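You operate a simulated robot arm through the tools that you are given. There is no shell and no other tool.

You run a simulated two-armed robot. Do the job below in one go: nothing can be reset, and whatever is moved stays where it is left.

Task
Seat the pad the card names in the two-dot cup, then run the one-dot and two-dot nuts to 50 Nm.
Fine: use the red driver, one-dot nut first, and park it. Set down upright: red driver.

It is judged by the outcome, as a careful person would: the job done as asked, and still so three seconds after it is handed in. It fails if anything else is knocked over, pushed out of place, dropped, spilled or broken.

Robot
Two 7-joint arms with two-finger parallel grippers on one trunk, on a base that drives. Base frame: it is fixed to the floor where the robot stands at the start and does not move with it; the origin is under the middle of the robot, x ahead of it, y to its left, z up. Lengths are in m, angles in degrees, forces in N, time in s.
The left shoulder is at the start at [0.05, 0.161, 1.098], the right one opposite. With the tool pointing down near the work surface each hand reaches from about 0.1 to 0.66 m from the robot's upright axis, wherever it stands, measured 20 degrees to its own side. Places, roughly: black mount pad, brown mount pad, grey mount pad [2.75, -0.25, 0.75]; four-dot mount nut [2.5, -0.7, 0.7]; one-dot mount nut [2.9, -0.3, 0.7]; red driver [2.5, 0, 0.75]; three-dot mount nut [2.5, -0.7, 0.7]; two-dot mount nut [2.8, -0.3, 0.7]; two-dot pad cup [2.8, -0.4, 0.7]. Payload 3.43 kg a hand.
The tool frame of a hand sits at the grasp point between the pads (the TCP): z along the fingers, y along the line on which they close. The tips reach 0.03 m beyond it. The gripper opens to 0.094 m. The fingers are 0.028 m wide and 0.01 m thick; the gripper's body (0.05 by 0.096 m) begins 0.055 m behind the TCP.
Orientation is that of the tool frame in the base frame, as a unit quaternion [x, y, z, w]. With the fingers straight down and closing along the base's y, the tool's x points along the base's -x, its y along +y and its z along -z.

Tools
- The arms move only by the tool step_arm. It takes "left_moves", "right_moves" or both (then of equal length, played together; a hand with none holds still); each is a list of rows, each an object of numbers (a shift or turn left out is 0, a gripper value left out holds the last): "x", "y", "z": the shift along the base's x, y, z in cm; "wx", "wy", "wz": the turn, a rotation vector about the base's x, y, z in degrees; "gripper": the finger opening in cm, from 0 to 9.4. In form: [{"x": .., "y": .., "z": .., "wx": .., "wy": .., "wz": .., "gripper": ..}, ...]. A call has 1 to 20 rows; each row is the pose to reach, as a shift and turn from the pose commanded when the call began. A row lasts 0.2 s, in which the tool goes at most 0.05 m and 8.6 degrees; a call with a longer step from one row to the next is refused whole, and so is a gripper value outside its range. Where a pose cannot be reached the arm comes as near as it can. A force on the tool above 40 N (or 10 N above the force at the start of the call, whichever is more), or a blocked arm, ends the call early, and 0.2 s more pass. The fingers move at their own pace (about 0.045 m/s each) and stop on an object; they squeeze with about 20 N. The grip force told is the motor's: it shows also when the fingers shut on nothing. Time passes only in rows, and 0.2 s behind the last, so rows that repeat a pose let the fingers close. It gives the time, the measured TCP pose, the force on the tool (base axes), the opening and the grip force at its end, in the units of the frame above (readings bear some noise), with the torque about the TCP (base axes, N m) and any sound that the robot's microphone picked up.
- Cameras (640 x 400 px; columns grow to the right, rows downward): "scene" is now at [0.1237, 0.0129, 1.213]; the picture's right is [0.17, -0.99, 0.00], its down [-0.64, -0.11, -0.76] and it looks along [0.75, 0.13, -0.65] (base axes); focal length 262 px, centre (320, 200). "left" rides on the left gripper at [0.076, -0.014, -0.103] in its tool frame; the picture's right is [0.18, 0.98, 0.00], its down [-0.75, 0.14, -0.64] and it looks along [-0.63, 0.12, 0.77] (tool axes); focal length 243 px, centre (320, 200). "right" rides on the right gripper at [0.076, 0.014, -0.103] in its tool frame; the picture's right is [-0.18, 0.98, 0.00], its down [-0.75, -0.14, -0.64] and it looks along [-0.63, -0.12, 0.77] (tool axes); focal length 243 px, centre (320, 200). There is no depth. A picture from a camera that has moved, and an enlarged one, comes with that camera's place and axes in the base frame and with its lens.
- get_image(camera): a new picture of that camera. No time passes.
- raise_lower(by): slides the trunk up (or, below 0, down) by that many m; the arms and the scene camera ride with it, the base frame stays. It gives what a move gives, with no picture.
- steer(legs): drives the robot by 1 to 6 legs, each [ahead, left, turn to the left] in m, m and degrees, along the robot's own axes; the way and the turn of a leg run together, so that a leg with both is an arc; at most 1.5 m and 180 degrees a leg. The arms and the cameras ride along, it lands a little off, and it stops where it bumps. It gives what a move gives.
- turn_head(pan, tilt): turns the head with the scene camera to pan (to the left, within 80 degrees either way) and tilt (down, from -29 to 69), counted from straight ahead of the robot. It gives what a move gives.
- close_up(camera, box): a new picture of the part [left, top, right, bottom] of that camera's present view, enlarged. No time passes.
- job_done(): hands the job in; it is judged then, once.

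Nothing tells you exact positions but the pictures and the camera data. Unless the task says otherwise, let go and move clear before handing in.

The tools are called after "Request:" as a command line: name --argument value ..., lists and objects as JSON in quotes. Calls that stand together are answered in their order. step_arm: Moves the arms, as the interface text tells. Its arguments: {"type":"object","properties":{"left_moves":{"type":"array"},"right_moves":{"type":"array"}},"required":[]} The other tools are called the same way: raise_lower (by) slides the trunk up or down; steer (legs) drives the base; turn_head (pan, tilt) turns the head that bears the scene camera; get_image (camera) takes a picture; close_up (camera, box) takes an enlarged picture of a part of a camera's view; job_done () hands the job in.

At the start:

```text
clock: 0.0
left_tool_pos: [0.4346, 0.2003, 0.8855]
left_orientation: [0.0, 1.0, 0.0, 0.0]
left_force: [0.3, -0.1, 0.1]
left_wrist_torque: [0.01, -0.01, -0.03]
left_finger_gap: 0.0942
left_gripper_force: 0.1
right_tool_pos: [0.4445, -0.1604, 0.8743]
right_orientation: [0.0, 1.0, 0.0, 0.0]
right_force: [-0.1, 0.5, -0.3]
right_wrist_torque: [-0.01, 0.0, -0.01]
right_finger_gap: 0.0939
right_gripper_force: 0.1
trunk travel left (down, up): [-0.125, 0.142]
robot x, y, heading: [0.0039, 0.0003, -0.1]
head pan, tilt: [9.6, 40.2]
```

scene: 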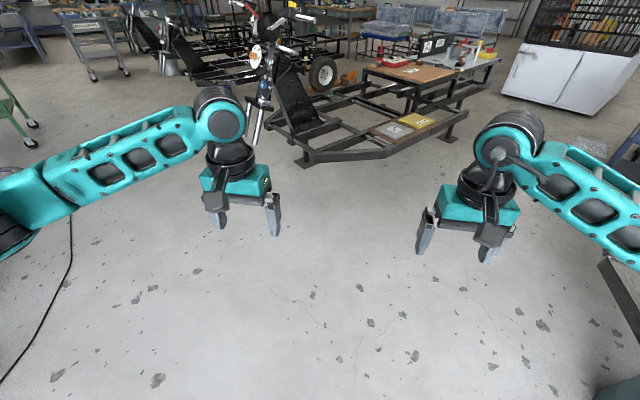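
right: 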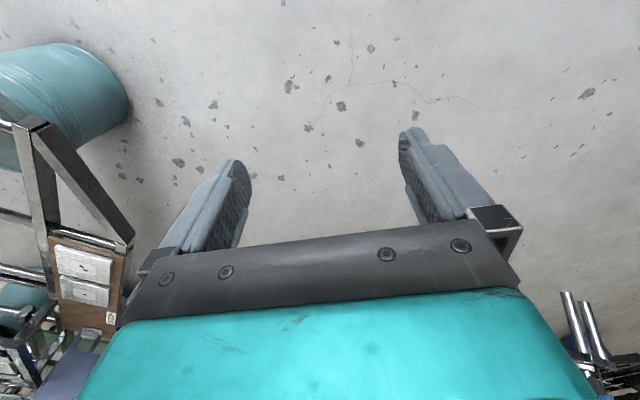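
left: 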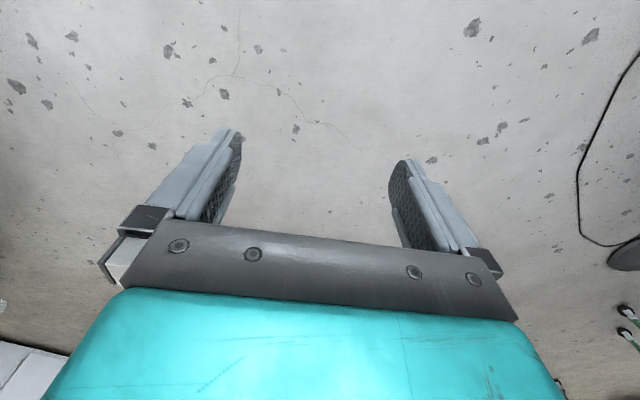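

I see a workshop with a frame and a wooden work area ahead, about 2.5 m away and slightly to the right. I'll take a closer look at it before driving there.

Request:
close_up --camera "scene" --box '[240, 0, 520, 175]'

Request:
turn_head --pan -5 --tilt 15

```text
2.29 times, centred on (380, 88) of scene
camera zoom: at [0.1237, 0.0129, 1.213], right [0.17, -0.99, 0.0], down [-0.64, -0.11, -0.76], along [0.75, 0.13, -0.65], focal length 598 px, centre (183, 457)
```

zoom: 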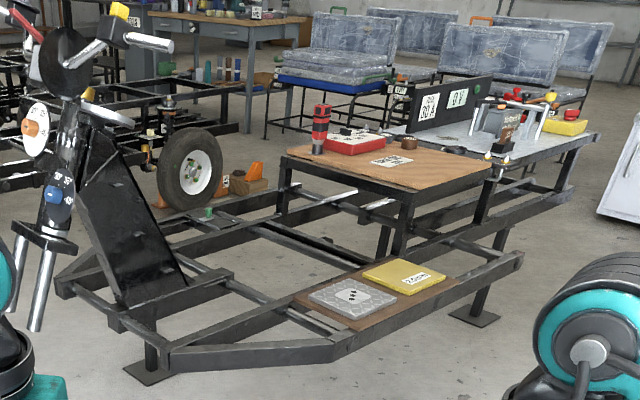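

```text
clock: 0.9
left_tool_pos: [0.4347, 0.2006, 0.8855]
left_orientation: [0.0, 1.0, 0.0, -0.001]
left_force: [-0.2, 0.1, -0.3]
left_wrist_torque: [0.02, 0.02, -0.01]
left_finger_gap: 0.0938
left_gripper_force: 0.0
right_tool_pos: [0.4442, -0.1611, 0.8727]
right_orientation: [-0.001, 1.0, 0.0, 0.001]
right_force: [-0.5, 0.6, -0.9]
right_wrist_torque: [0.0, -0.01, 0.01]
right_finger_gap: 0.0942
right_gripper_force: 0.1
trunk travel left (down, up): [-0.125, 0.142]
robot x, y, heading: [-0.0003, 0.0015, 0.1]
head pan, tilt: [-5.0, 15.0]
```

Request:
get_image --camera "scene"

Request:
close_up --camera "scene" --box '[220, 160, 480, 320]'

```text
taken
camera scene: at [0.1331, -0.0093, 1.2528], right [-0.09, -1.0, 0.0], down [-0.26, 0.02, -0.97], along [0.96, -0.08, -0.26], focal length 262 px, centre (320, 200)
```

scene: 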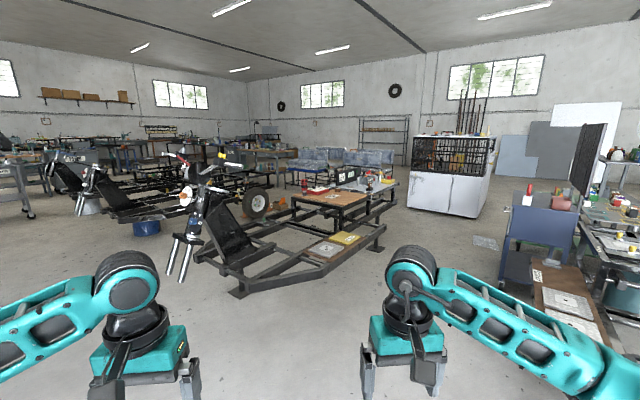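

```text
2.46 times, centred on (350, 240) of scene
camera zoom: at [0.1331, -0.0093, 1.2528], right [-0.09, -1.0, 0.0], down [-0.26, 0.02, -0.97], along [0.96, -0.08, -0.26], focal length 644 px, centre (246, 102)
```

zoom: 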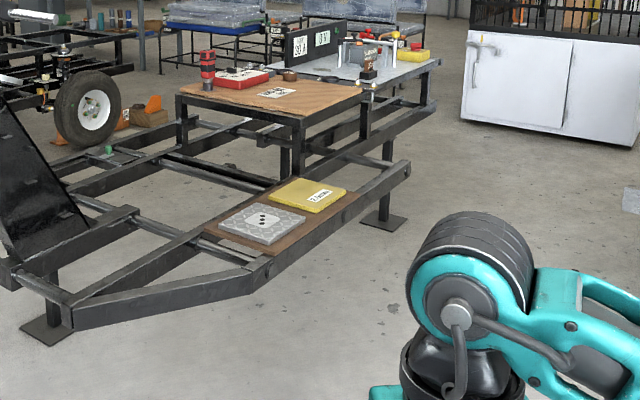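

The table with the red driver sits on a vehicle frame, roughly 2–2.9 m ahead. I'll drive partway there and look again.

Request:
steer --legs '[[0.9, -0.25, 0]]'

Request:
turn_head --pan 0 --tilt 25

Request:
get_image --camera "scene"

Request:
close_up --camera "scene" --box '[240, 60, 440, 185]'

```text
clock: 5.8
left_tool_pos: [1.3373, -0.06, 0.8852]
left_orientation: [0.006, 1.0, -0.001, 0.0]
left_force: [-0.4, 0.0, 0.9]
left_wrist_torque: [0.0, -0.01, 0.0]
left_finger_gap: 0.0941
left_gripper_force: 0.0
right_tool_pos: [1.3433, -0.4216, 0.8738]
right_orientation: [0.007, 1.0, 0.0, 0.001]
right_force: [-0.6, 0.1, -0.1]
right_wrist_torque: [0.0, 0.01, 0.02]
right_finger_gap: 0.0939
right_gripper_force: 0.1
trunk travel left (down, up): [-0.125, 0.142]
robot x, y, heading: [0.9005, -0.2565, -1.0]
head pan, tilt: [-5.0, 15.0]
```

```text
clock: 6.5
left_tool_pos: [1.3385, -0.0608, 0.8851]
left_orientation: [0.007, 1.0, 0.001, 0.0]
left_force: [0.5, 0.4, 0.4]
left_wrist_torque: [0.0, -0.01, 0.01]
left_finger_gap: 0.0941
left_gripper_force: 0.0
right_tool_pos: [1.3421, -0.4219, 0.8736]
right_orientation: [0.007, 1.0, 0.0, 0.0]
right_force: [-0.2, -0.7, -0.5]
right_wrist_torque: [-0.01, 0.01, -0.01]
right_finger_gap: 0.0941
right_gripper_force: 0.0
trunk travel left (down, up): [-0.125, 0.142]
robot x, y, heading: [0.9004, -0.2567, -0.8]
head pan, tilt: [0.0, 25.0]
```

```text
taken
camera scene: at [1.0325, -0.2577, 1.2367], right [-0.02, -1.0, 0.0], down [-0.42, 0.01, -0.91], along [0.91, -0.01, -0.42], focal length 262 px, centre (320, 200)
```

scene: 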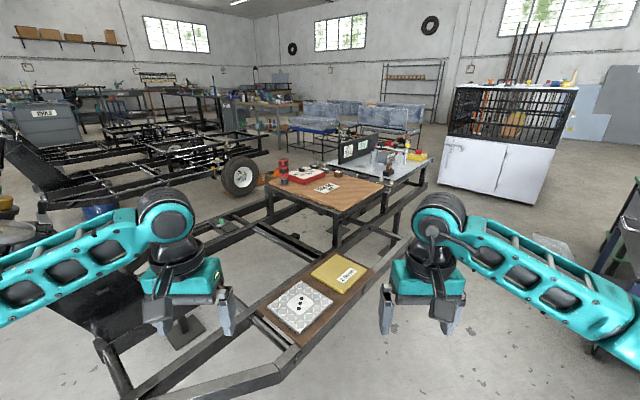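

```text
3.20 times, centred on (340, 122) of scene
camera zoom: at [1.0325, -0.2577, 1.2367], right [-0.02, -1.0, 0.0], down [-0.42, 0.01, -0.91], along [0.91, -0.01, -0.42], focal length 837 px, centre (256, 448)
```

zoom: 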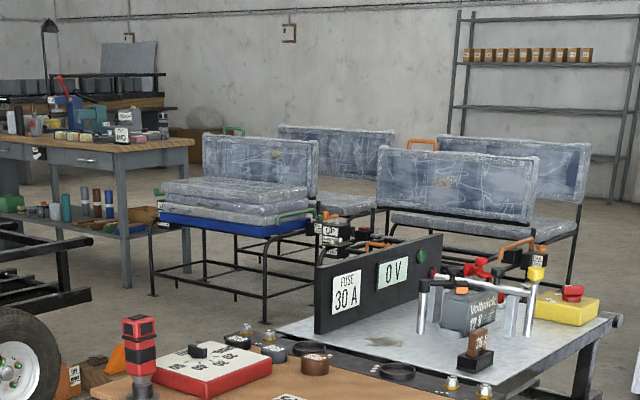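

Request:
close_up --camera "scene" --box '[260, 140, 440, 252]'

Request:
close_up --camera "scene" --box '[230, 240, 410, 352]'

```text
3.56 times, centred on (350, 196) of scene
camera zoom: at [1.0325, -0.2577, 1.2367], right [-0.02, -1.0, 0.0], down [-0.42, 0.01, -0.91], along [0.91, -0.01, -0.42], focal length 930 px, centre (213, 214)
```

zoom: 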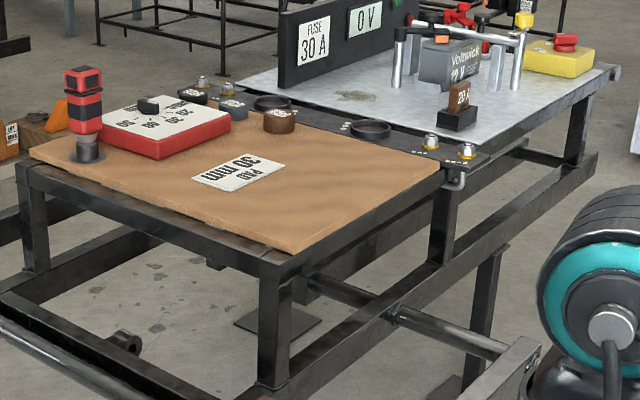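

```text
3.56 times, centred on (320, 296) of scene
camera zoom: at [1.0325, -0.2577, 1.2367], right [-0.02, -1.0, 0.0], down [-0.42, 0.01, -0.91], along [0.91, -0.01, -0.42], focal length 930 px, centre (320, -141)
```

zoom: 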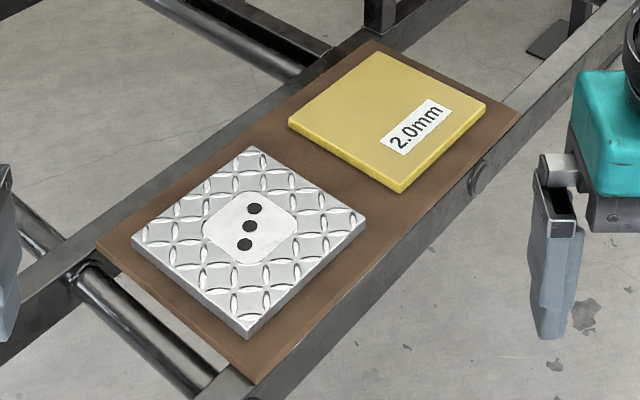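

Request:
raise_lower --by 0.14

Request:
turn_head --pan 15 --tilt 25

Request:
get_image --camera "scene"

Request:
close_up --camera "scene" --box '[260, 120, 480, 257]'

Request:
close_up --camera "scene" --box '[370, 160, 470, 222]'

```text
clock: 8.2
left_tool_pos: [1.3377, -0.0611, 1.0251]
left_orientation: [0.007, 1.0, -0.001, 0.0]
left_force: [-1.2, 1.0, 1.4]
left_wrist_torque: [0.0, 0.0, 0.0]
left_finger_gap: 0.0937
left_gripper_force: 0.0
right_tool_pos: [1.3426, -0.423, 1.0135]
right_orientation: [0.006, 1.0, 0.0, 0.0]
right_force: [0.0, -0.5, 0.1]
right_wrist_torque: [0.0, -0.04, -0.01]
right_finger_gap: 0.0938
right_gripper_force: 0.0
trunk travel left (down, up): [-0.265, 0.002]
robot x, y, heading: [0.8995, -0.2529, -0.8]
head pan, tilt: [0.0, 25.0]
```

```text
clock: 8.9
left_tool_pos: [1.3379, -0.0606, 1.0267]
left_orientation: [0.007, 1.0, -0.001, 0.0]
left_force: [-0.7, -0.2, -0.1]
left_wrist_torque: [0.01, 0.0, 0.01]
left_finger_gap: 0.094
left_gripper_force: 0.2
right_tool_pos: [1.3419, -0.4217, 1.0142]
right_orientation: [0.007, 1.0, -0.001, -0.001]
right_force: [0.3, -0.8, -0.1]
right_wrist_torque: [-0.01, 0.03, 0.01]
right_finger_gap: 0.0939
right_gripper_force: 0.1
trunk travel left (down, up): [-0.265, 0.002]
robot x, y, heading: [0.9005, -0.2549, -1.0]
head pan, tilt: [15.0, 25.0]
```

```text
taken
camera scene: at [1.0298, -0.2339, 1.3766], right [0.24, -0.97, 0.0], down [-0.41, -0.1, -0.91], along [0.88, 0.22, -0.42], focal length 262 px, centre (320, 200)
```

scene: 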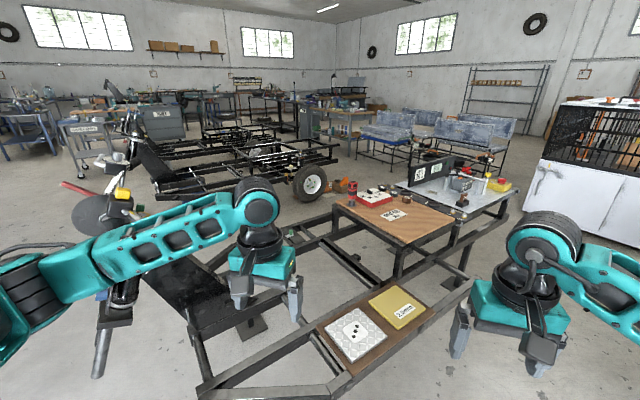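

```text
2.91 times, centred on (370, 188) of scene
camera zoom: at [1.0298, -0.2339, 1.3766], right [0.24, -0.97, 0.0], down [-0.41, -0.1, -0.91], along [0.88, 0.22, -0.42], focal length 761 px, centre (174, 234)
```

zoom: 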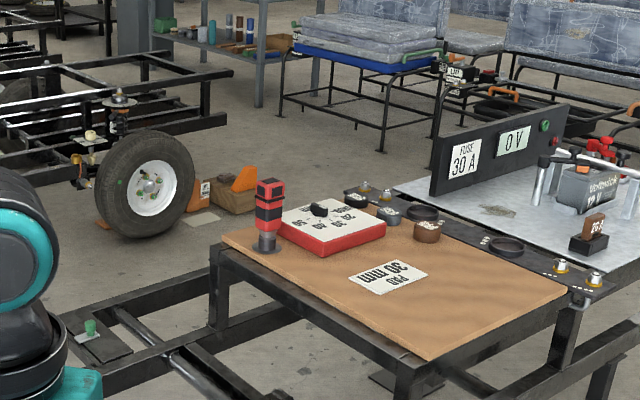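

```text
6.40 times, centred on (420, 191) of scene
camera zoom: at [1.0298, -0.2339, 1.3766], right [0.24, -0.97, 0.0], down [-0.41, -0.1, -0.91], along [0.88, 0.22, -0.42], focal length 1675 px, centre (-320, 258)
```

zoom: 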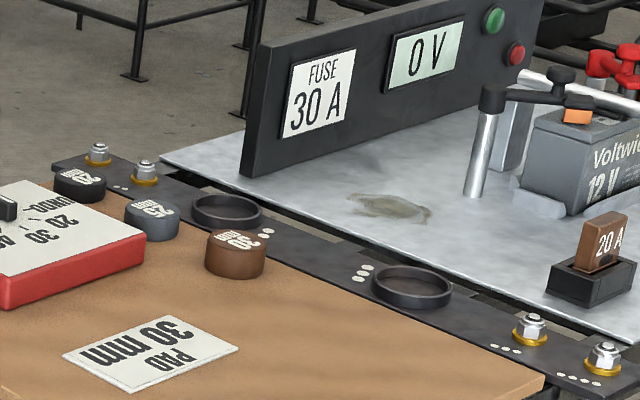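

The card reads "PAD 30 mm", and its text faces the far side of the table, so the place to stand is on that far side. I'll check the right-hand route around the frame before driving.

Request:
turn_head --pan -40 --tilt 25

Request:
get_image --camera "scene"

Request:
turn_head --pan 45 --tilt 20

Request:
get_image --camera "scene"

```text
clock: 10.2
left_tool_pos: [1.3382, -0.0604, 1.0249]
left_orientation: [0.006, 1.0, 0.0, 0.0]
left_force: [0.5, -0.2, -0.2]
left_wrist_torque: [-0.03, 0.01, -0.01]
left_finger_gap: 0.0938
left_gripper_force: 0.1
right_tool_pos: [1.3419, -0.4223, 1.0135]
right_orientation: [0.007, 1.0, 0.0, 0.0]
right_force: [-0.4, 0.0, 0.0]
right_wrist_torque: [-0.02, 0.0, 0.0]
right_finger_gap: 0.0937
right_gripper_force: 0.0
trunk travel left (down, up): [-0.265, 0.002]
robot x, y, heading: [0.8976, -0.252, -0.9]
head pan, tilt: [-40.0, 25.0]
```

```text
taken
camera scene: at [1.0102, -0.3165, 1.3766], right [-0.65, -0.76, 0.0], down [-0.32, 0.28, -0.91], along [0.69, -0.59, -0.42], focal length 262 px, centre (320, 200)
```

scene: 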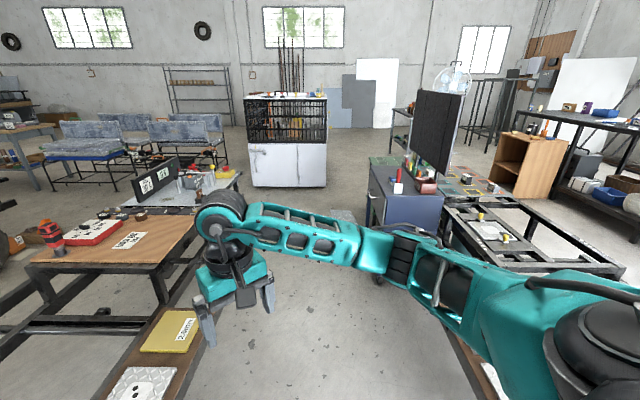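

```text
clock: 11.8
left_tool_pos: [1.338, -0.0597, 1.0255]
left_orientation: [0.006, 1.0, 0.0, 0.001]
left_force: [1.5, 0.9, 0.4]
left_wrist_torque: [0.03, -0.03, 0.0]
left_finger_gap: 0.0939
left_gripper_force: 0.1
right_tool_pos: [1.3423, -0.4232, 1.0131]
right_orientation: [0.007, 1.0, 0.0, -0.001]
right_force: [0.1, 0.3, -0.2]
right_wrist_torque: [-0.03, 0.0, 0.03]
right_finger_gap: 0.0941
right_gripper_force: 0.0
trunk travel left (down, up): [-0.265, 0.002]
robot x, y, heading: [0.9022, -0.2534, -0.9]
head pan, tilt: [45.0, 20.0]
```

```text
taken
camera scene: at [1.0073, -0.1915, 1.3847], right [0.7, -0.72, 0.0], down [-0.25, -0.24, -0.94], along [0.67, 0.65, -0.34], focal length 262 px, centre (320, 200)
```

scene: 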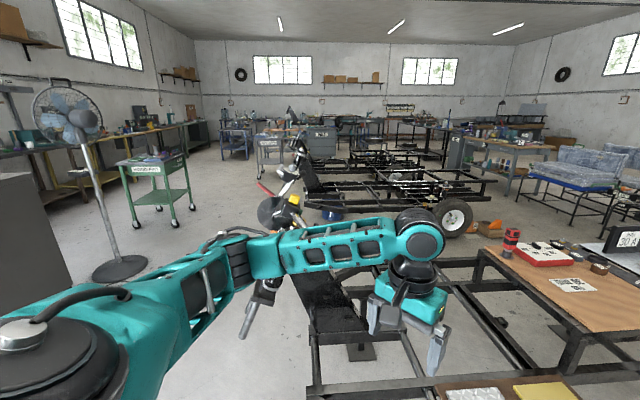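

The corridor along the vehicle's right side runs toward the white cabinet and looks about 1 m wide. I'll turn to line up with it and look again.

Request:
steer --legs '[[0, 0, -43.5]]'

Request:
turn_head --pan 0 --tilt 35

Request:
get_image --camera "scene"

```text
clock: 14.2
left_tool_pos: [1.3536, -0.4103, 1.0251]
left_orientation: [0.372, 0.928, 0.0, 0.001]
left_force: [-0.8, -0.2, 0.0]
left_wrist_torque: [0.0, 0.01, 0.0]
left_finger_gap: 0.0941
left_gripper_force: 0.0
right_tool_pos: [1.1104, -0.6786, 1.0128]
right_orientation: [0.372, 0.928, -0.001, 0.0]
right_force: [-0.3, -1.0, 0.0]
right_wrist_torque: [0.05, 0.01, 0.04]
right_finger_gap: 0.0941
right_gripper_force: 0.0
trunk travel left (down, up): [-0.265, 0.002]
robot x, y, heading: [0.903, -0.2549, -43.8]
head pan, tilt: [45.0, 20.0]
```

```text
clock: 15.3
left_tool_pos: [1.3529, -0.4093, 1.0249]
left_orientation: [0.372, 0.928, 0.0, 0.0]
left_force: [-0.2, -0.7, -0.4]
left_wrist_torque: [0.01, 0.01, 0.01]
left_finger_gap: 0.094
left_gripper_force: 0.0
right_tool_pos: [1.1104, -0.6784, 1.0137]
right_orientation: [0.372, 0.928, 0.0, 0.0]
right_force: [-0.5, -0.1, 0.5]
right_wrist_torque: [0.0, 0.0, 0.0]
right_finger_gap: 0.0936
right_gripper_force: 0.1
trunk travel left (down, up): [-0.265, 0.002]
robot x, y, heading: [0.9013, -0.2536, -43.7]
head pan, tilt: [0.0, 35.0]
```

```text
taken
camera scene: at [0.9931, -0.3441, 1.3609], right [-0.69, -0.72, 0.0], down [-0.41, 0.4, -0.82], along [0.59, -0.57, -0.57], focal length 262 px, centre (320, 200)
```

scene: 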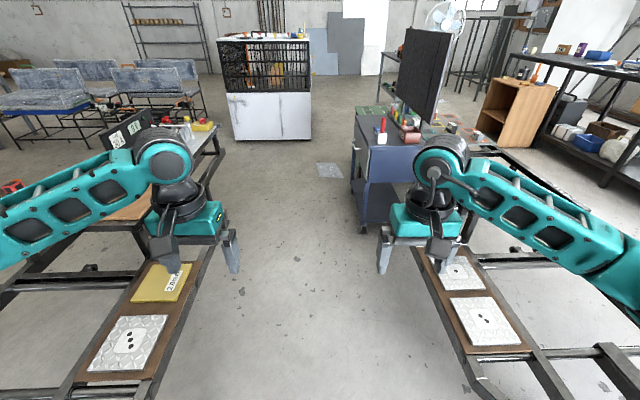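

I'm centred in the corridor. A blue cabinet sticks into it from the right, so I'll ease left a little while driving along.

Request:
steer --legs '[[0.7, 0.1, 0], [0.8, 0, 0]]'

Request:
get_image --camera "scene"

Request:
turn_head --pan 60 --tilt 35

Request:
get_image --camera "scene"

```text
clock: 23.1
left_tool_pos: [2.5105, -1.3729, 1.0259]
left_orientation: [0.369, 0.929, 0.0, 0.0]
left_force: [0.7, -0.7, -1.1]
left_wrist_torque: [0.0, 0.0, 0.02]
left_finger_gap: 0.0941
left_gripper_force: 0.1
right_tool_pos: [2.2687, -1.6416, 1.014]
right_orientation: [0.369, 0.93, -0.001, -0.001]
right_force: [-0.3, 0.5, -0.2]
right_wrist_torque: [-0.01, -0.02, -0.02]
right_finger_gap: 0.0942
right_gripper_force: 0.1
trunk travel left (down, up): [-0.265, 0.002]
robot x, y, heading: [2.0582, -1.2167, -43.4]
head pan, tilt: [0.0, 35.0]
```

```text
taken
camera scene: at [2.1498, -1.309, 1.3608], right [-0.69, -0.73, 0.0], down [-0.42, 0.39, -0.82], along [0.6, -0.56, -0.57], focal length 262 px, centre (320, 200)
```

scene: 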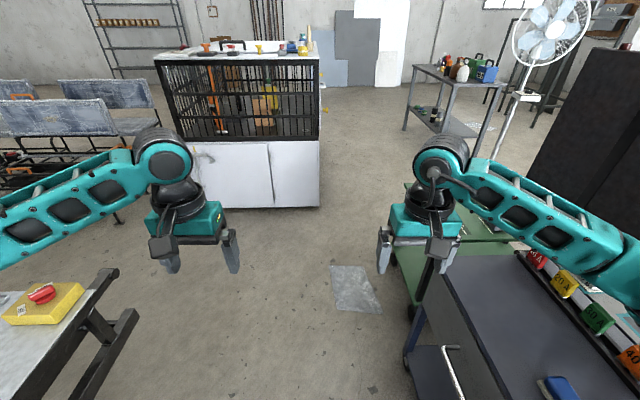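

```text
clock: 24.4
left_tool_pos: [2.5093, -1.3714, 1.0246]
left_orientation: [0.369, 0.929, 0.0, 0.0]
left_force: [0.5, 0.4, -0.1]
left_wrist_torque: [-0.02, -0.01, 0.0]
left_finger_gap: 0.0943
left_gripper_force: 0.1
right_tool_pos: [2.2679, -1.6426, 1.0129]
right_orientation: [0.368, 0.93, 0.0, 0.0]
right_force: [-0.1, -0.1, -0.8]
right_wrist_torque: [0.02, -0.02, 0.0]
right_finger_gap: 0.0939
right_gripper_force: 0.1
trunk travel left (down, up): [-0.265, 0.002]
robot x, y, heading: [2.057, -1.218, -43.3]
head pan, tilt: [60.0, 35.0]
```

```text
taken
camera scene: at [2.1699, -1.2232, 1.3609], right [0.29, -0.96, 0.0], down [-0.55, -0.16, -0.82], along [0.79, 0.23, -0.57], focal length 262 px, centre (320, 200)
```

scene: 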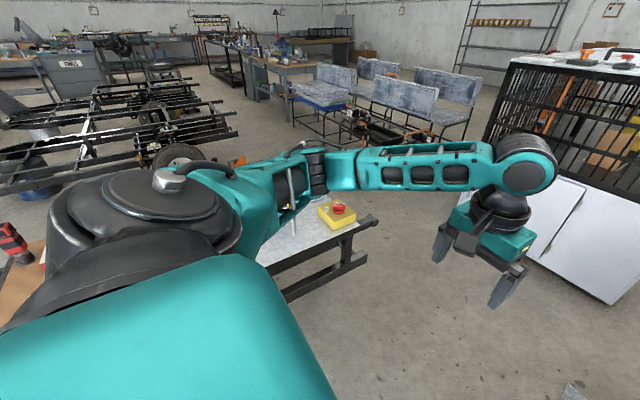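

I'm past the blue cabinet, and the vehicle's rear end is ahead on the left with the white cabinet beyond. I'll go further ahead, shift left behind the vehicle, and then turn to face back along the table.

Request:
steer --legs '[[1.27, 0.05, 0], [0, 0.8, 0]]'

Request:
get_image --camera "scene"

```text
clock: 37.7
left_tool_pos: [4.0098, -1.6089, 1.0263]
left_orientation: [0.363, 0.932, 0.0, 0.0]
left_force: [-1.3, 0.2, -0.1]
left_wrist_torque: [-0.01, 0.0, -0.01]
left_finger_gap: 0.0938
left_gripper_force: 0.1
right_tool_pos: [3.7723, -1.8823, 1.0139]
right_orientation: [0.364, 0.932, -0.001, 0.001]
right_force: [0.2, 0.4, -0.4]
right_wrist_torque: [0.05, 0.04, 0.01]
right_finger_gap: 0.0941
right_gripper_force: 0.0
trunk travel left (down, up): [-0.265, 0.002]
robot x, y, heading: [3.5544, -1.4591, -42.9]
head pan, tilt: [60.0, 35.0]
```

```text
taken
camera scene: at [3.6679, -1.4644, 1.3609], right [0.3, -0.95, 0.0], down [-0.55, -0.17, -0.82], along [0.78, 0.25, -0.57], focal length 262 px, centre (320, 200)
```

scene: 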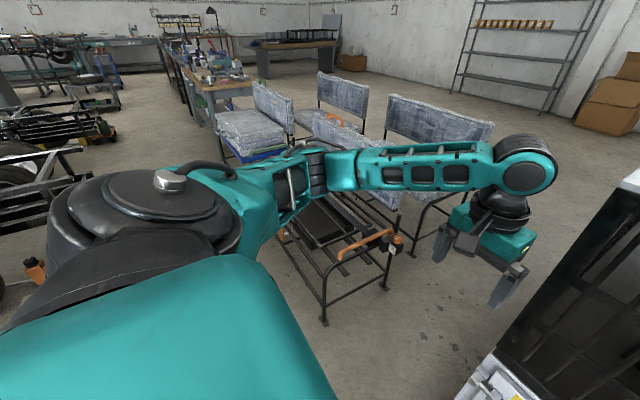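

There is a low battery rack on the far side to keep clear of. I'll turn left to face along the vehicle's rear, so I can see the way ahead.

Request:
steer --legs '[[0, 0, 88.5]]'

Request:
turn_head --pan 0 --tilt 40

Request:
get_image --camera "scene"

Request:
turn_head --pan 55 --tilt 35

Request:
get_image --camera "scene"

```text
clock: 41.8
left_tool_pos: [3.7245, -1.0159, 1.0253]
left_orientation: [-0.378, 0.926, 0.0, 0.0]
left_force: [-0.2, 0.3, -0.6]
left_wrist_torque: [-0.03, -0.01, -0.02]
left_finger_gap: 0.0942
left_gripper_force: 0.1
right_tool_pos: [3.9842, -1.267, 1.0136]
right_orientation: [-0.378, 0.926, -0.001, 0.0]
right_force: [0.2, -0.3, -0.2]
right_wrist_torque: [-0.02, 0.01, 0.0]
right_finger_gap: 0.0939
right_gripper_force: 0.0
trunk travel left (down, up): [-0.265, 0.002]
robot x, y, heading: [3.5509, -1.4616, 44.7]
head pan, tilt: [60.0, 35.0]
```

```text
clock: 43.1
left_tool_pos: [3.7241, -1.0153, 1.0258]
left_orientation: [-0.378, 0.926, 0.0, 0.0]
left_force: [0.0, 0.0, 0.3]
left_wrist_torque: [-0.03, 0.03, 0.01]
left_finger_gap: 0.094
left_gripper_force: 0.0
right_tool_pos: [3.9849, -1.2672, 1.0142]
right_orientation: [-0.377, 0.926, 0.0, 0.0]
right_force: [0.4, -0.2, 0.9]
right_wrist_torque: [-0.02, 0.02, -0.03]
right_finger_gap: 0.0942
right_gripper_force: 0.0
trunk travel left (down, up): [-0.265, 0.002]
robot x, y, heading: [3.5555, -1.4615, 44.4]
head pan, tilt: [0.0, 40.0]
```

```text
taken
camera scene: at [3.6437, -1.3762, 1.3533], right [0.7, -0.71, 0.0], down [-0.46, -0.45, -0.77], along [0.55, 0.54, -0.64], focal length 262 px, centre (320, 200)
```

scene: 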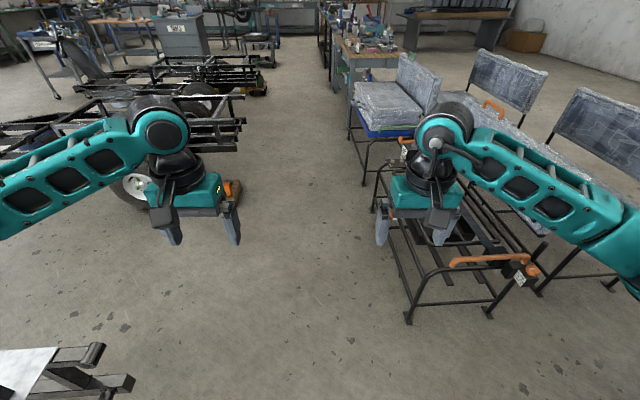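

```text
clock: 44.4
left_tool_pos: [3.7247, -1.016, 1.0254]
left_orientation: [-0.378, 0.926, -0.001, 0.0]
left_force: [0.0, 0.6, -0.8]
left_wrist_torque: [-0.02, 0.0, -0.01]
left_finger_gap: 0.094
left_gripper_force: 0.0
right_tool_pos: [3.9852, -1.2676, 1.0128]
right_orientation: [-0.378, 0.926, 0.001, 0.0]
right_force: [0.7, 0.4, 0.7]
right_wrist_torque: [0.0, -0.01, 0.02]
right_finger_gap: 0.094
right_gripper_force: 0.1
trunk travel left (down, up): [-0.265, 0.002]
robot x, y, heading: [3.5546, -1.4637, 44.6]
head pan, tilt: [55.0, 35.0]
```

```text
taken
camera scene: at [3.5687, -1.3489, 1.3609], right [0.99, 0.16, 0.0], down [0.09, -0.57, -0.82], along [-0.13, 0.81, -0.57], focal length 262 px, centre (320, 200)
```

scene: 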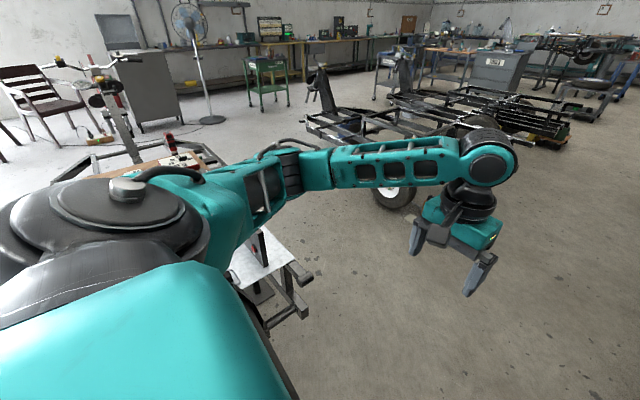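

Clear floor ahead, with the frame's rear-left corner on my left and the rack on my right. I'll go ahead about 1 m and then turn left to face down the far side of the vehicle.

Request:
steer --legs '[[1.02, 0.05, 0], [0, 0, 91]]'

Request:
turn_head --pan 0 --tilt 40

Request:
get_image --camera "scene"

Request:
turn_head --pan 40 --tilt 40

Request:
get_image --camera "scene"

```text
clock: 53.4
left_tool_pos: [3.7865, -0.5569, 1.0247]
left_orientation: [0.92, -0.392, 0.0, 0.0]
left_force: [-0.5, -0.7, -0.1]
left_wrist_torque: [0.02, 0.01, 0.01]
left_finger_gap: 0.0939
left_gripper_force: 0.1
right_tool_pos: [4.0388, -0.2983, 1.0127]
right_orientation: [0.92, -0.392, 0.0, 0.0]
right_force: [-0.4, 0.3, -0.5]
right_wrist_torque: [-0.01, -0.01, -0.01]
right_finger_gap: 0.094
right_gripper_force: 0.0
trunk travel left (down, up): [-0.265, 0.002]
robot x, y, heading: [4.2302, -0.7316, 133.8]
head pan, tilt: [55.0, 35.0]
```

```text
clock: 54.6
left_tool_pos: [3.7845, -0.5563, 1.0241]
left_orientation: [0.92, -0.392, 0.0, 0.001]
left_force: [1.1, 0.2, -0.3]
left_wrist_torque: [0.03, -0.01, -0.01]
left_finger_gap: 0.094
left_gripper_force: 0.2
right_tool_pos: [4.0396, -0.2982, 1.0126]
right_orientation: [0.92, -0.391, 0.0, 0.0]
right_force: [-0.4, 0.4, 0.3]
right_wrist_torque: [0.04, 0.0, 0.01]
right_finger_gap: 0.0939
right_gripper_force: 0.1
trunk travel left (down, up): [-0.265, 0.002]
robot x, y, heading: [4.2291, -0.7317, 133.9]
head pan, tilt: [0.0, 40.0]
```

```text
taken
camera scene: at [4.1439, -0.6419, 1.3533], right [0.72, 0.69, 0.0], down [0.45, -0.46, -0.77], along [-0.53, 0.55, -0.64], focal length 262 px, centre (320, 200)
```

scene: 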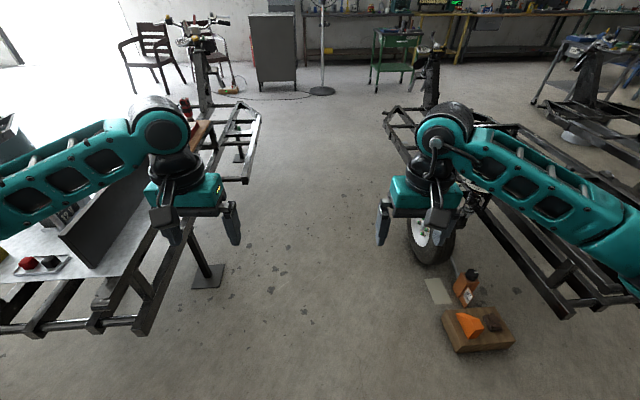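

```text
clock: 55.7
left_tool_pos: [3.785, -0.5561, 1.0254]
left_orientation: [0.92, -0.393, 0.0, -0.001]
left_force: [-0.2, 0.2, -0.8]
left_wrist_torque: [0.01, 0.0, -0.01]
left_finger_gap: 0.0939
left_gripper_force: 0.0
right_tool_pos: [4.0396, -0.3, 1.0127]
right_orientation: [0.92, -0.391, 0.0, 0.0]
right_force: [0.2, -0.2, -1.0]
right_wrist_torque: [0.0, 0.01, -0.01]
right_finger_gap: 0.0941
right_gripper_force: 0.0
trunk travel left (down, up): [-0.265, 0.002]
robot x, y, heading: [4.2285, -0.7307, 133.7]
head pan, tilt: [40.0, 40.0]
```

```text
taken
camera scene: at [4.1184, -0.6939, 1.3533], right [0.11, 0.99, 0.0], down [0.64, -0.07, -0.77], along [-0.76, 0.08, -0.64], focal length 262 px, centre (320, 200)
```

scene: 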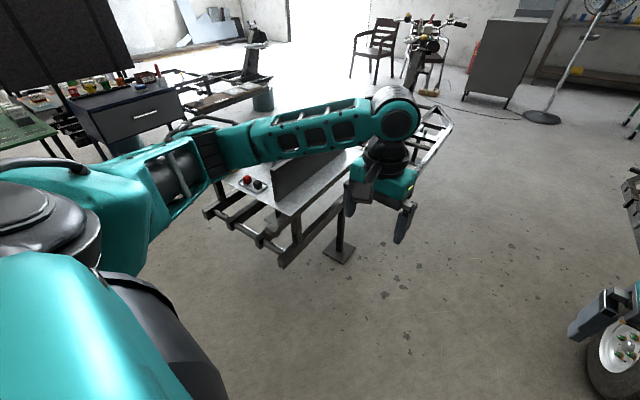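

The far-side lane is clear, with a foot and low rails of the vehicle on my left and the wooden block and tyre on my right. I'll drive ahead about 1.2 m and turn left to face the table.

Request:
steer --legs '[[1.2, 0, 1.5], [0, 0, 90]]'

Request:
turn_head --pan 0 --tilt 40

Request:
get_image --camera "scene"

Request:
close_up --camera "scene" --box '[230, 130, 420, 250]'

```text
clock: 65.5
left_tool_pos: [3.2285, -0.3236, 1.0252]
left_orientation: [0.927, 0.376, 0.0, 0.0]
left_force: [0.7, 0.0, 0.1]
left_wrist_torque: [0.01, 0.02, -0.01]
left_finger_gap: 0.0937
left_gripper_force: 0.0
right_tool_pos: [2.9692, -0.071, 1.0139]
right_orientation: [0.927, 0.375, 0.0, 0.0]
right_force: [-0.6, 1.0, 0.4]
right_wrist_torque: [-0.02, -0.02, -0.03]
right_finger_gap: 0.094
right_gripper_force: 0.0
trunk travel left (down, up): [-0.265, 0.002]
robot x, y, heading: [3.4003, 0.1229, -136.1]
head pan, tilt: [40.0, 40.0]
```

```text
clock: 66.6
left_tool_pos: [3.2282, -0.3239, 1.0254]
left_orientation: [0.927, 0.375, 0.0, 0.0]
left_force: [-0.1, 0.3, -0.2]
left_wrist_torque: [-0.01, 0.01, 0.01]
left_finger_gap: 0.0938
left_gripper_force: 0.1
right_tool_pos: [2.9687, -0.0701, 1.0139]
right_orientation: [0.927, 0.376, 0.0, 0.0]
right_force: [0.7, -0.3, 0.0]
right_wrist_torque: [-0.01, 0.02, -0.01]
right_finger_gap: 0.0939
right_gripper_force: 0.1
trunk travel left (down, up): [-0.265, 0.002]
robot x, y, heading: [3.4043, 0.124, -136.2]
head pan, tilt: [0.0, 40.0]
```

```text
taken
camera scene: at [3.3105, 0.0341, 1.3533], right [-0.7, 0.72, 0.0], down [0.46, 0.45, -0.77], along [-0.55, -0.53, -0.64], focal length 262 px, centre (320, 200)
```

scene: 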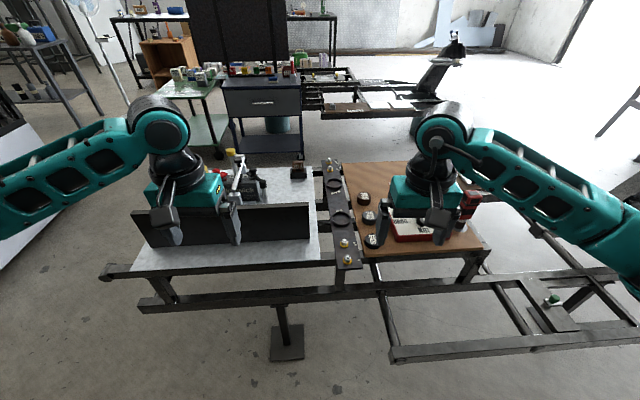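

```text
3.33 times, centred on (325, 190) of scene
camera zoom: at [3.3105, 0.0341, 1.3533], right [-0.7, 0.72, 0.0], down [0.46, 0.45, -0.77], along [-0.55, -0.53, -0.64], focal length 872 px, centre (303, 233)
```

zoom: 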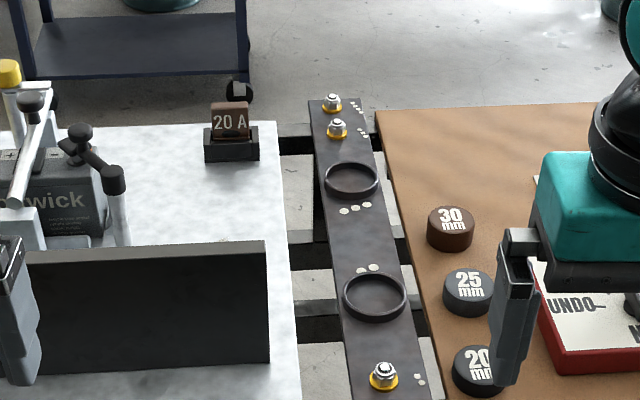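

From this side I can read the pads: brown is 30 mm, grey 25 mm and black 20 mm, so the card calls for brown. The two-dot cup is the ring nearer me, next to the one- and two-dot nuts. Next I'll check the red board and the driver with the wrist camera.

Request:
get_image --camera "right"

Request:
close_up --camera "scene" --box '[320, 150, 500, 290]'

```text
taken
camera right: at [3.032, -0.0276, 1.1156], right [0.55, -0.83, 0.0], down [-0.64, -0.42, 0.64], along [-0.54, -0.35, -0.77], focal length 243 px, centre (320, 200)
```

right: 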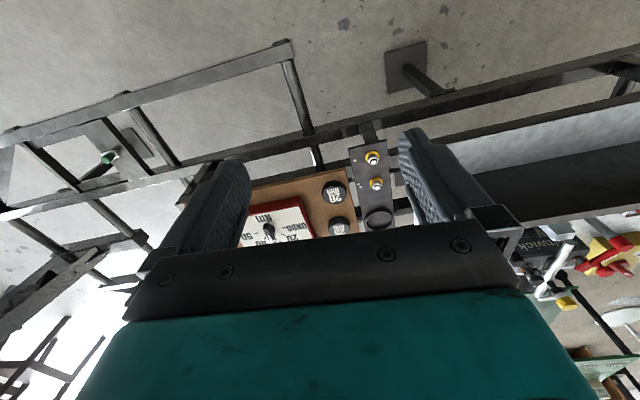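

```text
2.86 times, centred on (410, 220) of scene
camera zoom: at [3.3105, 0.0341, 1.3533], right [-0.7, 0.72, 0.0], down [0.46, 0.45, -0.77], along [-0.55, -0.53, -0.64], focal length 748 px, centre (63, 143)
```

zoom: 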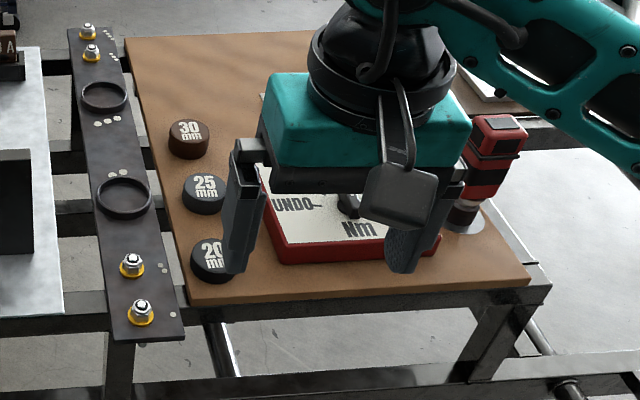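

Request:
step_arm --right_moves '[{"z": 3}, {"x": -2.5, "y": 3.0, "z": 5}, {"x": -5.5, "y": 6.0, "z": 6}, {"x": -8.5, "y": 9, "z": 7}, {"x": -11.5, "y": 12, "z": 8}, {"x": -14.5, "y": 15, "z": 8}]'

Request:
close_up --camera "scene" --box '[320, 150, 500, 290]'

Request:
get_image --camera "scene"

```text
clock: 68.0
left_tool_pos: [3.2267, -0.3221, 1.0247]
left_orientation: [0.927, 0.374, 0.0, 0.0]
left_force: [-0.1, 0.5, 0.0]
left_wrist_torque: [0.01, -0.04, -0.01]
left_finger_gap: 0.094
left_gripper_force: 0.0
right_tool_pos: [2.8246, 0.0772, 1.0926]
right_orientation: [0.926, 0.377, 0.0, 0.0]
right_force: [-0.1, 0.8, 0.2]
right_wrist_torque: [0.01, 0.01, -0.03]
right_finger_gap: 0.0939
right_gripper_force: 0.1
trunk travel left (down, up): [-0.265, 0.002]
robot x, y, heading: [3.4041, 0.1216, -136.1]
head pan, tilt: [0.0, 40.0]
```

```text
2.86 times, centred on (410, 220) of scene
camera zoom: at [3.3101, 0.0347, 1.3533], right [-0.69, 0.72, 0.0], down [0.46, 0.45, -0.77], along [-0.55, -0.53, -0.64], focal length 748 px, centre (63, 143)
```

zoom: 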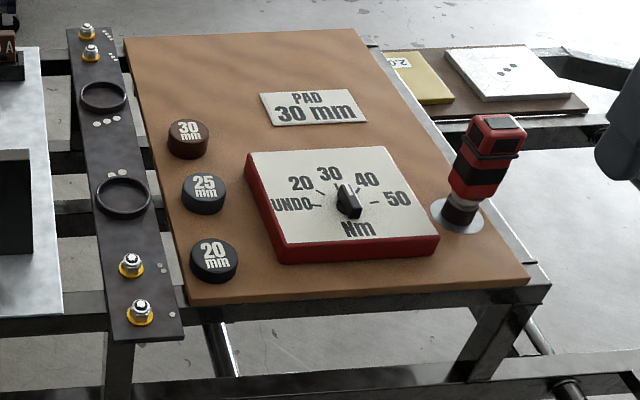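

```text
taken
camera scene: at [3.3101, 0.0347, 1.3533], right [-0.69, 0.72, 0.0], down [0.46, 0.45, -0.77], along [-0.55, -0.53, -0.64], focal length 262 px, centre (320, 200)
```

scene: 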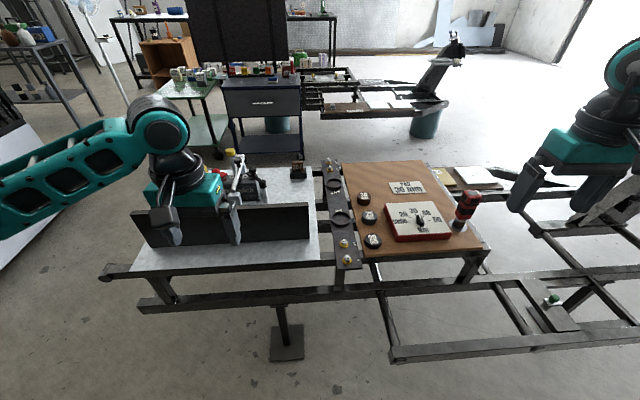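

The card clearly reads "PAD 30 mm", and the red box is a torque dial with UNDO/20/30/40/50 Nm. I need a closer look at the knob pointer.

Request:
close_up --camera "scene" --box '[380, 190, 484, 255]'

Request:
close_up --camera "scene" --box '[320, 150, 384, 190]'

Request:
close_up --camera "scene" --box '[320, 200, 400, 275]'

```text
6.15 times, centred on (432, 222) of scene
camera zoom: at [3.3101, 0.0347, 1.3533], right [-0.69, 0.72, 0.0], down [0.46, 0.45, -0.77], along [-0.55, -0.53, -0.64], focal length 1610 px, centre (-369, 62)
```

zoom: 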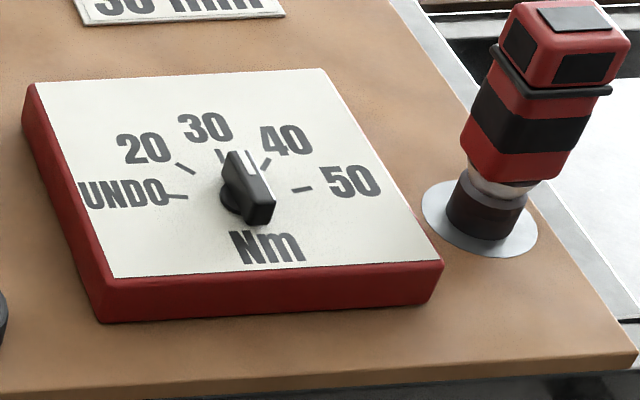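

```text
10.00 times, centred on (352, 170) of scene
camera zoom: at [3.3101, 0.0347, 1.3533], right [-0.69, 0.72, 0.0], down [0.46, 0.45, -0.77], along [-0.55, -0.53, -0.64], focal length 2617 px, centre (0, 500)
```

zoom: 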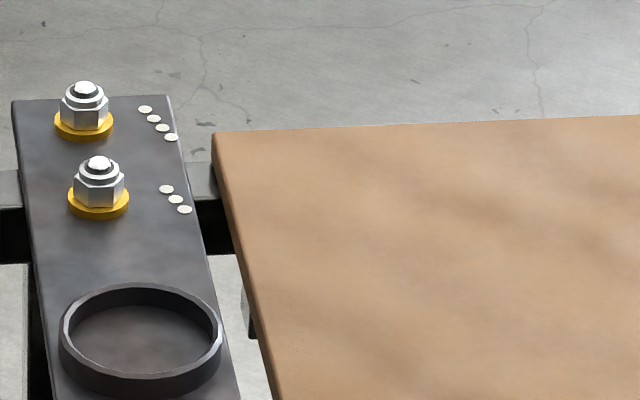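

```text
5.33 times, centred on (360, 238) of scene
camera zoom: at [3.3101, 0.0347, 1.3533], right [-0.69, 0.72, 0.0], down [0.46, 0.45, -0.77], along [-0.55, -0.53, -0.64], focal length 1396 px, centre (107, 0)
```

zoom: 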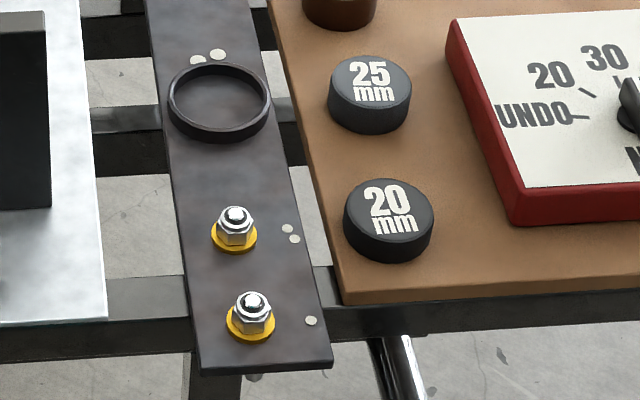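

The pointer is somewhere near 30–40 and must be set to 50. I'll look down to judge the clearance from my base to the low rails before moving in.

Request:
turn_head --pan 0 --tilt 65

Request:
get_image --camera "scene"

```text
clock: 68.9
left_tool_pos: [3.2276, -0.3242, 1.0258]
left_orientation: [0.927, 0.375, 0.0, 0.0]
left_force: [-0.6, -0.9, -0.2]
left_wrist_torque: [0.05, 0.01, 0.01]
left_finger_gap: 0.094
left_gripper_force: 0.1
right_tool_pos: [2.8254, 0.0775, 1.0934]
right_orientation: [0.927, 0.375, 0.0, 0.0]
right_force: [0.0, -0.1, 0.2]
right_wrist_torque: [0.01, -0.03, 0.0]
right_finger_gap: 0.094
right_gripper_force: 0.0
trunk travel left (down, up): [-0.265, 0.002]
robot x, y, heading: [3.4021, 0.1249, -135.9]
head pan, tilt: [0.0, 65.0]
```

```text
taken
camera scene: at [3.3279, 0.051, 1.3211], right [-0.7, 0.72, 0.0], down [0.65, 0.63, -0.42], along [-0.3, -0.29, -0.91], focal length 262 px, centre (320, 200)
```

scene: 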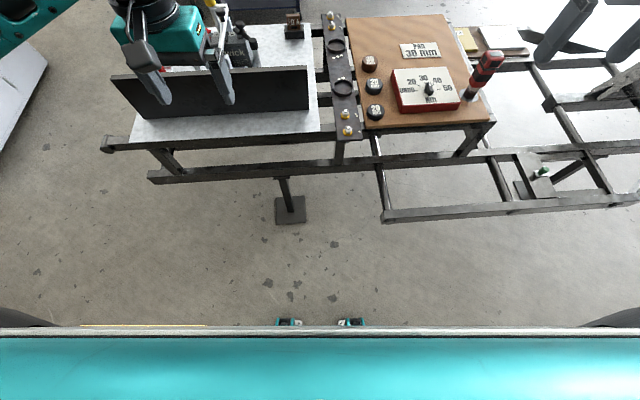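

The lower rails sit at about z 0.40–0.45, roughly 0.44 m ahead on the right side, and the table edge is about 0.59 m ahead. I'll pull the left hand back and bring the right hand in so both stay clear, then ease forward.

Request:
step_arm --left_moves '[{"z": 3}, {"x": 2.5, "y": 2.5, "z": 5}, {"x": 5.5, "y": 5.5, "z": 6}, {"x": 8.5, "y": 8.5, "z": 7}, {"x": 11.5, "y": 11.5, "z": 7}, {"x": 14.5, "y": 14.5, "z": 7}]' --right_moves '[{"x": 1, "y": 0}, {"x": 4, "y": -2}, {"x": 7, "y": -4}, {"x": 10, "y": -6}, {"x": 13, "y": -8}, {"x": 16, "y": -10}]'

Request:
steer --legs '[[0.18, 0, 0]]'

Request:
get_image --camera "scene"

```text
clock: 70.3
left_tool_pos: [3.3447, -0.1968, 1.105]
left_orientation: [0.927, 0.376, 0.001, 0.0]
left_force: [-0.2, -0.2, 0.5]
left_wrist_torque: [-0.01, 0.0, 0.03]
left_finger_gap: 0.0939
left_gripper_force: 0.1
left hand out of reach, approached as far as the arm can: row 6
right_tool_pos: [2.9833, -0.0214, 1.0925]
right_orientation: [0.927, 0.375, 0.0, 0.0]
right_force: [0.4, 0.7, 0.6]
right_wrist_torque: [0.01, -0.03, 0.0]
right_finger_gap: 0.0939
right_gripper_force: 0.0
trunk travel left (down, up): [-0.265, 0.002]
robot x, y, heading: [3.3966, 0.1245, -135.9]
head pan, tilt: [0.0, 65.0]
```

```text
clock: 71.8
left_tool_pos: [3.2188, -0.3203, 1.1035]
left_orientation: [0.927, 0.376, 0.001, 0.0]
left_force: [0.3, -0.6, 1.1]
left_wrist_torque: [0.01, -0.03, -0.04]
left_finger_gap: 0.094
left_gripper_force: 0.0
right_tool_pos: [2.8576, -0.1429, 1.0923]
right_orientation: [0.927, 0.376, 0.0, -0.001]
right_force: [-0.2, 0.1, 0.7]
right_wrist_torque: [-0.01, -0.03, -0.03]
right_finger_gap: 0.0942
right_gripper_force: 0.0
trunk travel left (down, up): [-0.265, 0.002]
robot x, y, heading: [3.2746, 0.0009, -135.8]
head pan, tilt: [0.0, 65.0]
```

```text
taken
camera scene: at [3.2017, -0.0716, 1.3209], right [-0.7, 0.72, 0.0], down [0.65, 0.63, -0.42], along [-0.3, -0.29, -0.91], focal length 262 px, centre (320, 200)
```

scene: 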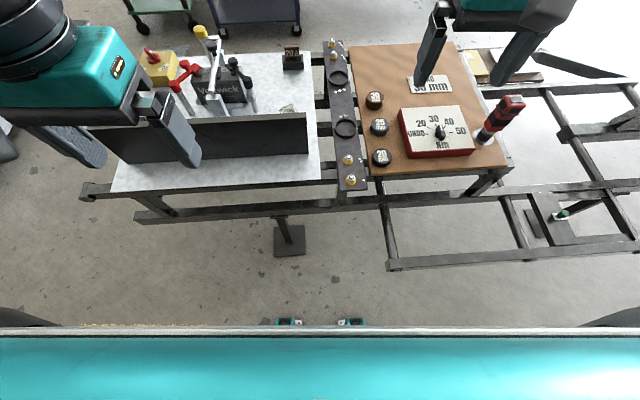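

Request:
close_up --camera "scene" --box '[310, 30, 470, 130]'

Request:
close_up --camera "scene" --box '[310, 100, 470, 200]'

Request:
close_up --camera "scene" --box '[390, 80, 550, 180]'

```text
4.00 times, centred on (390, 80) of scene
camera zoom: at [3.2017, -0.0716, 1.3209], right [-0.7, 0.72, 0.0], down [0.65, 0.63, -0.42], along [-0.3, -0.29, -0.91], focal length 1047 px, centre (40, 680)
```

zoom: 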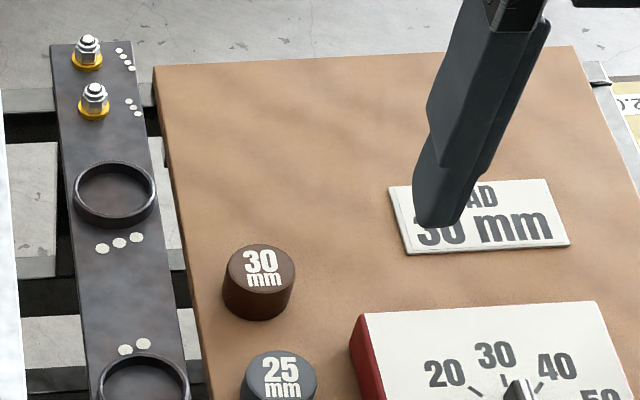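

```text
4.00 times, centred on (390, 150) of scene
camera zoom: at [3.2017, -0.0716, 1.3209], right [-0.7, 0.72, 0.0], down [0.65, 0.63, -0.42], along [-0.3, -0.29, -0.91], focal length 1047 px, centre (40, 400)
```

zoom: 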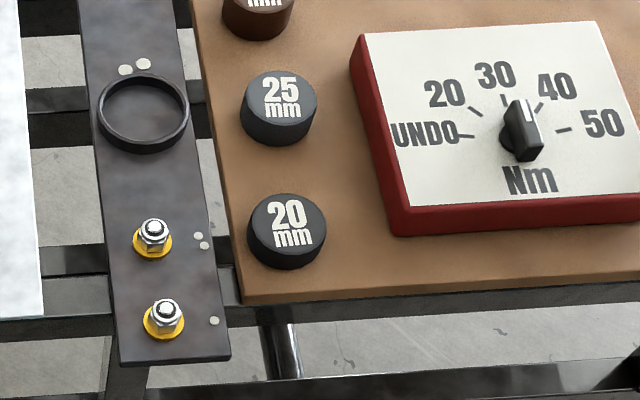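

```text
4.00 times, centred on (470, 130) of scene
camera zoom: at [3.2017, -0.0716, 1.3209], right [-0.7, 0.72, 0.0], down [0.65, 0.63, -0.42], along [-0.3, -0.29, -0.91], focal length 1047 px, centre (-280, 480)
```

zoom: 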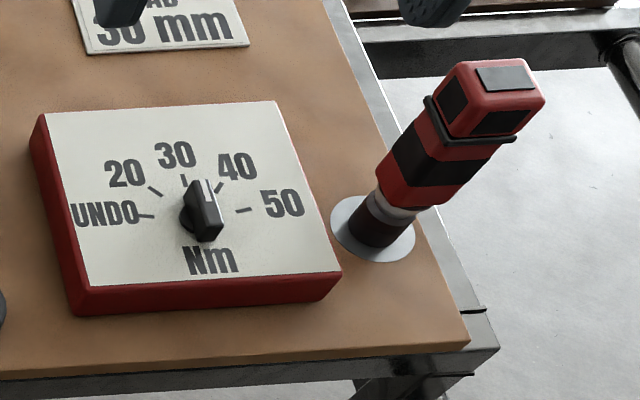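

The brown pad is still about 0.76 m ahead, out of reach. I'll move about 0.15 m further in and 0.1 m left, keeping clear of the wide rail's corner on my right.

Request:
steer --legs '[[0.0, 0.1, 0], [0.12, 0, 0]]'

Request:
get_image --camera "scene"

```text
clock: 74.1
left_tool_pos: [3.2019, -0.4724, 1.1043]
left_orientation: [0.927, 0.375, 0.001, 0.0]
left_force: [0.6, 0.0, 0.2]
left_wrist_torque: [-0.01, 0.0, 0.01]
left_finger_gap: 0.094
left_gripper_force: 0.1
right_tool_pos: [2.8415, -0.2959, 1.0926]
right_orientation: [0.926, 0.376, 0.001, 0.0]
right_force: [0.4, -0.3, 0.4]
right_wrist_torque: [0.03, 0.0, -0.01]
right_finger_gap: 0.0939
right_gripper_force: 0.2
trunk travel left (down, up): [-0.265, 0.002]
robot x, y, heading: [3.2572, -0.1527, -135.7]
head pan, tilt: [0.0, 65.0]
```

```text
taken
camera scene: at [3.1857, -0.2246, 1.3209], right [-0.7, 0.72, 0.0], down [0.65, 0.63, -0.42], along [-0.3, -0.29, -0.91], focal length 262 px, centre (320, 200)
```

scene: 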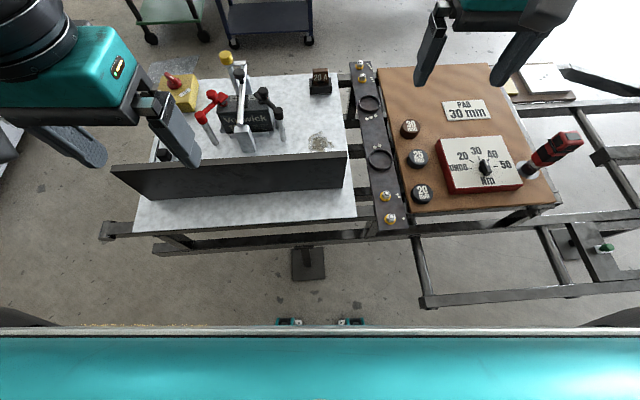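

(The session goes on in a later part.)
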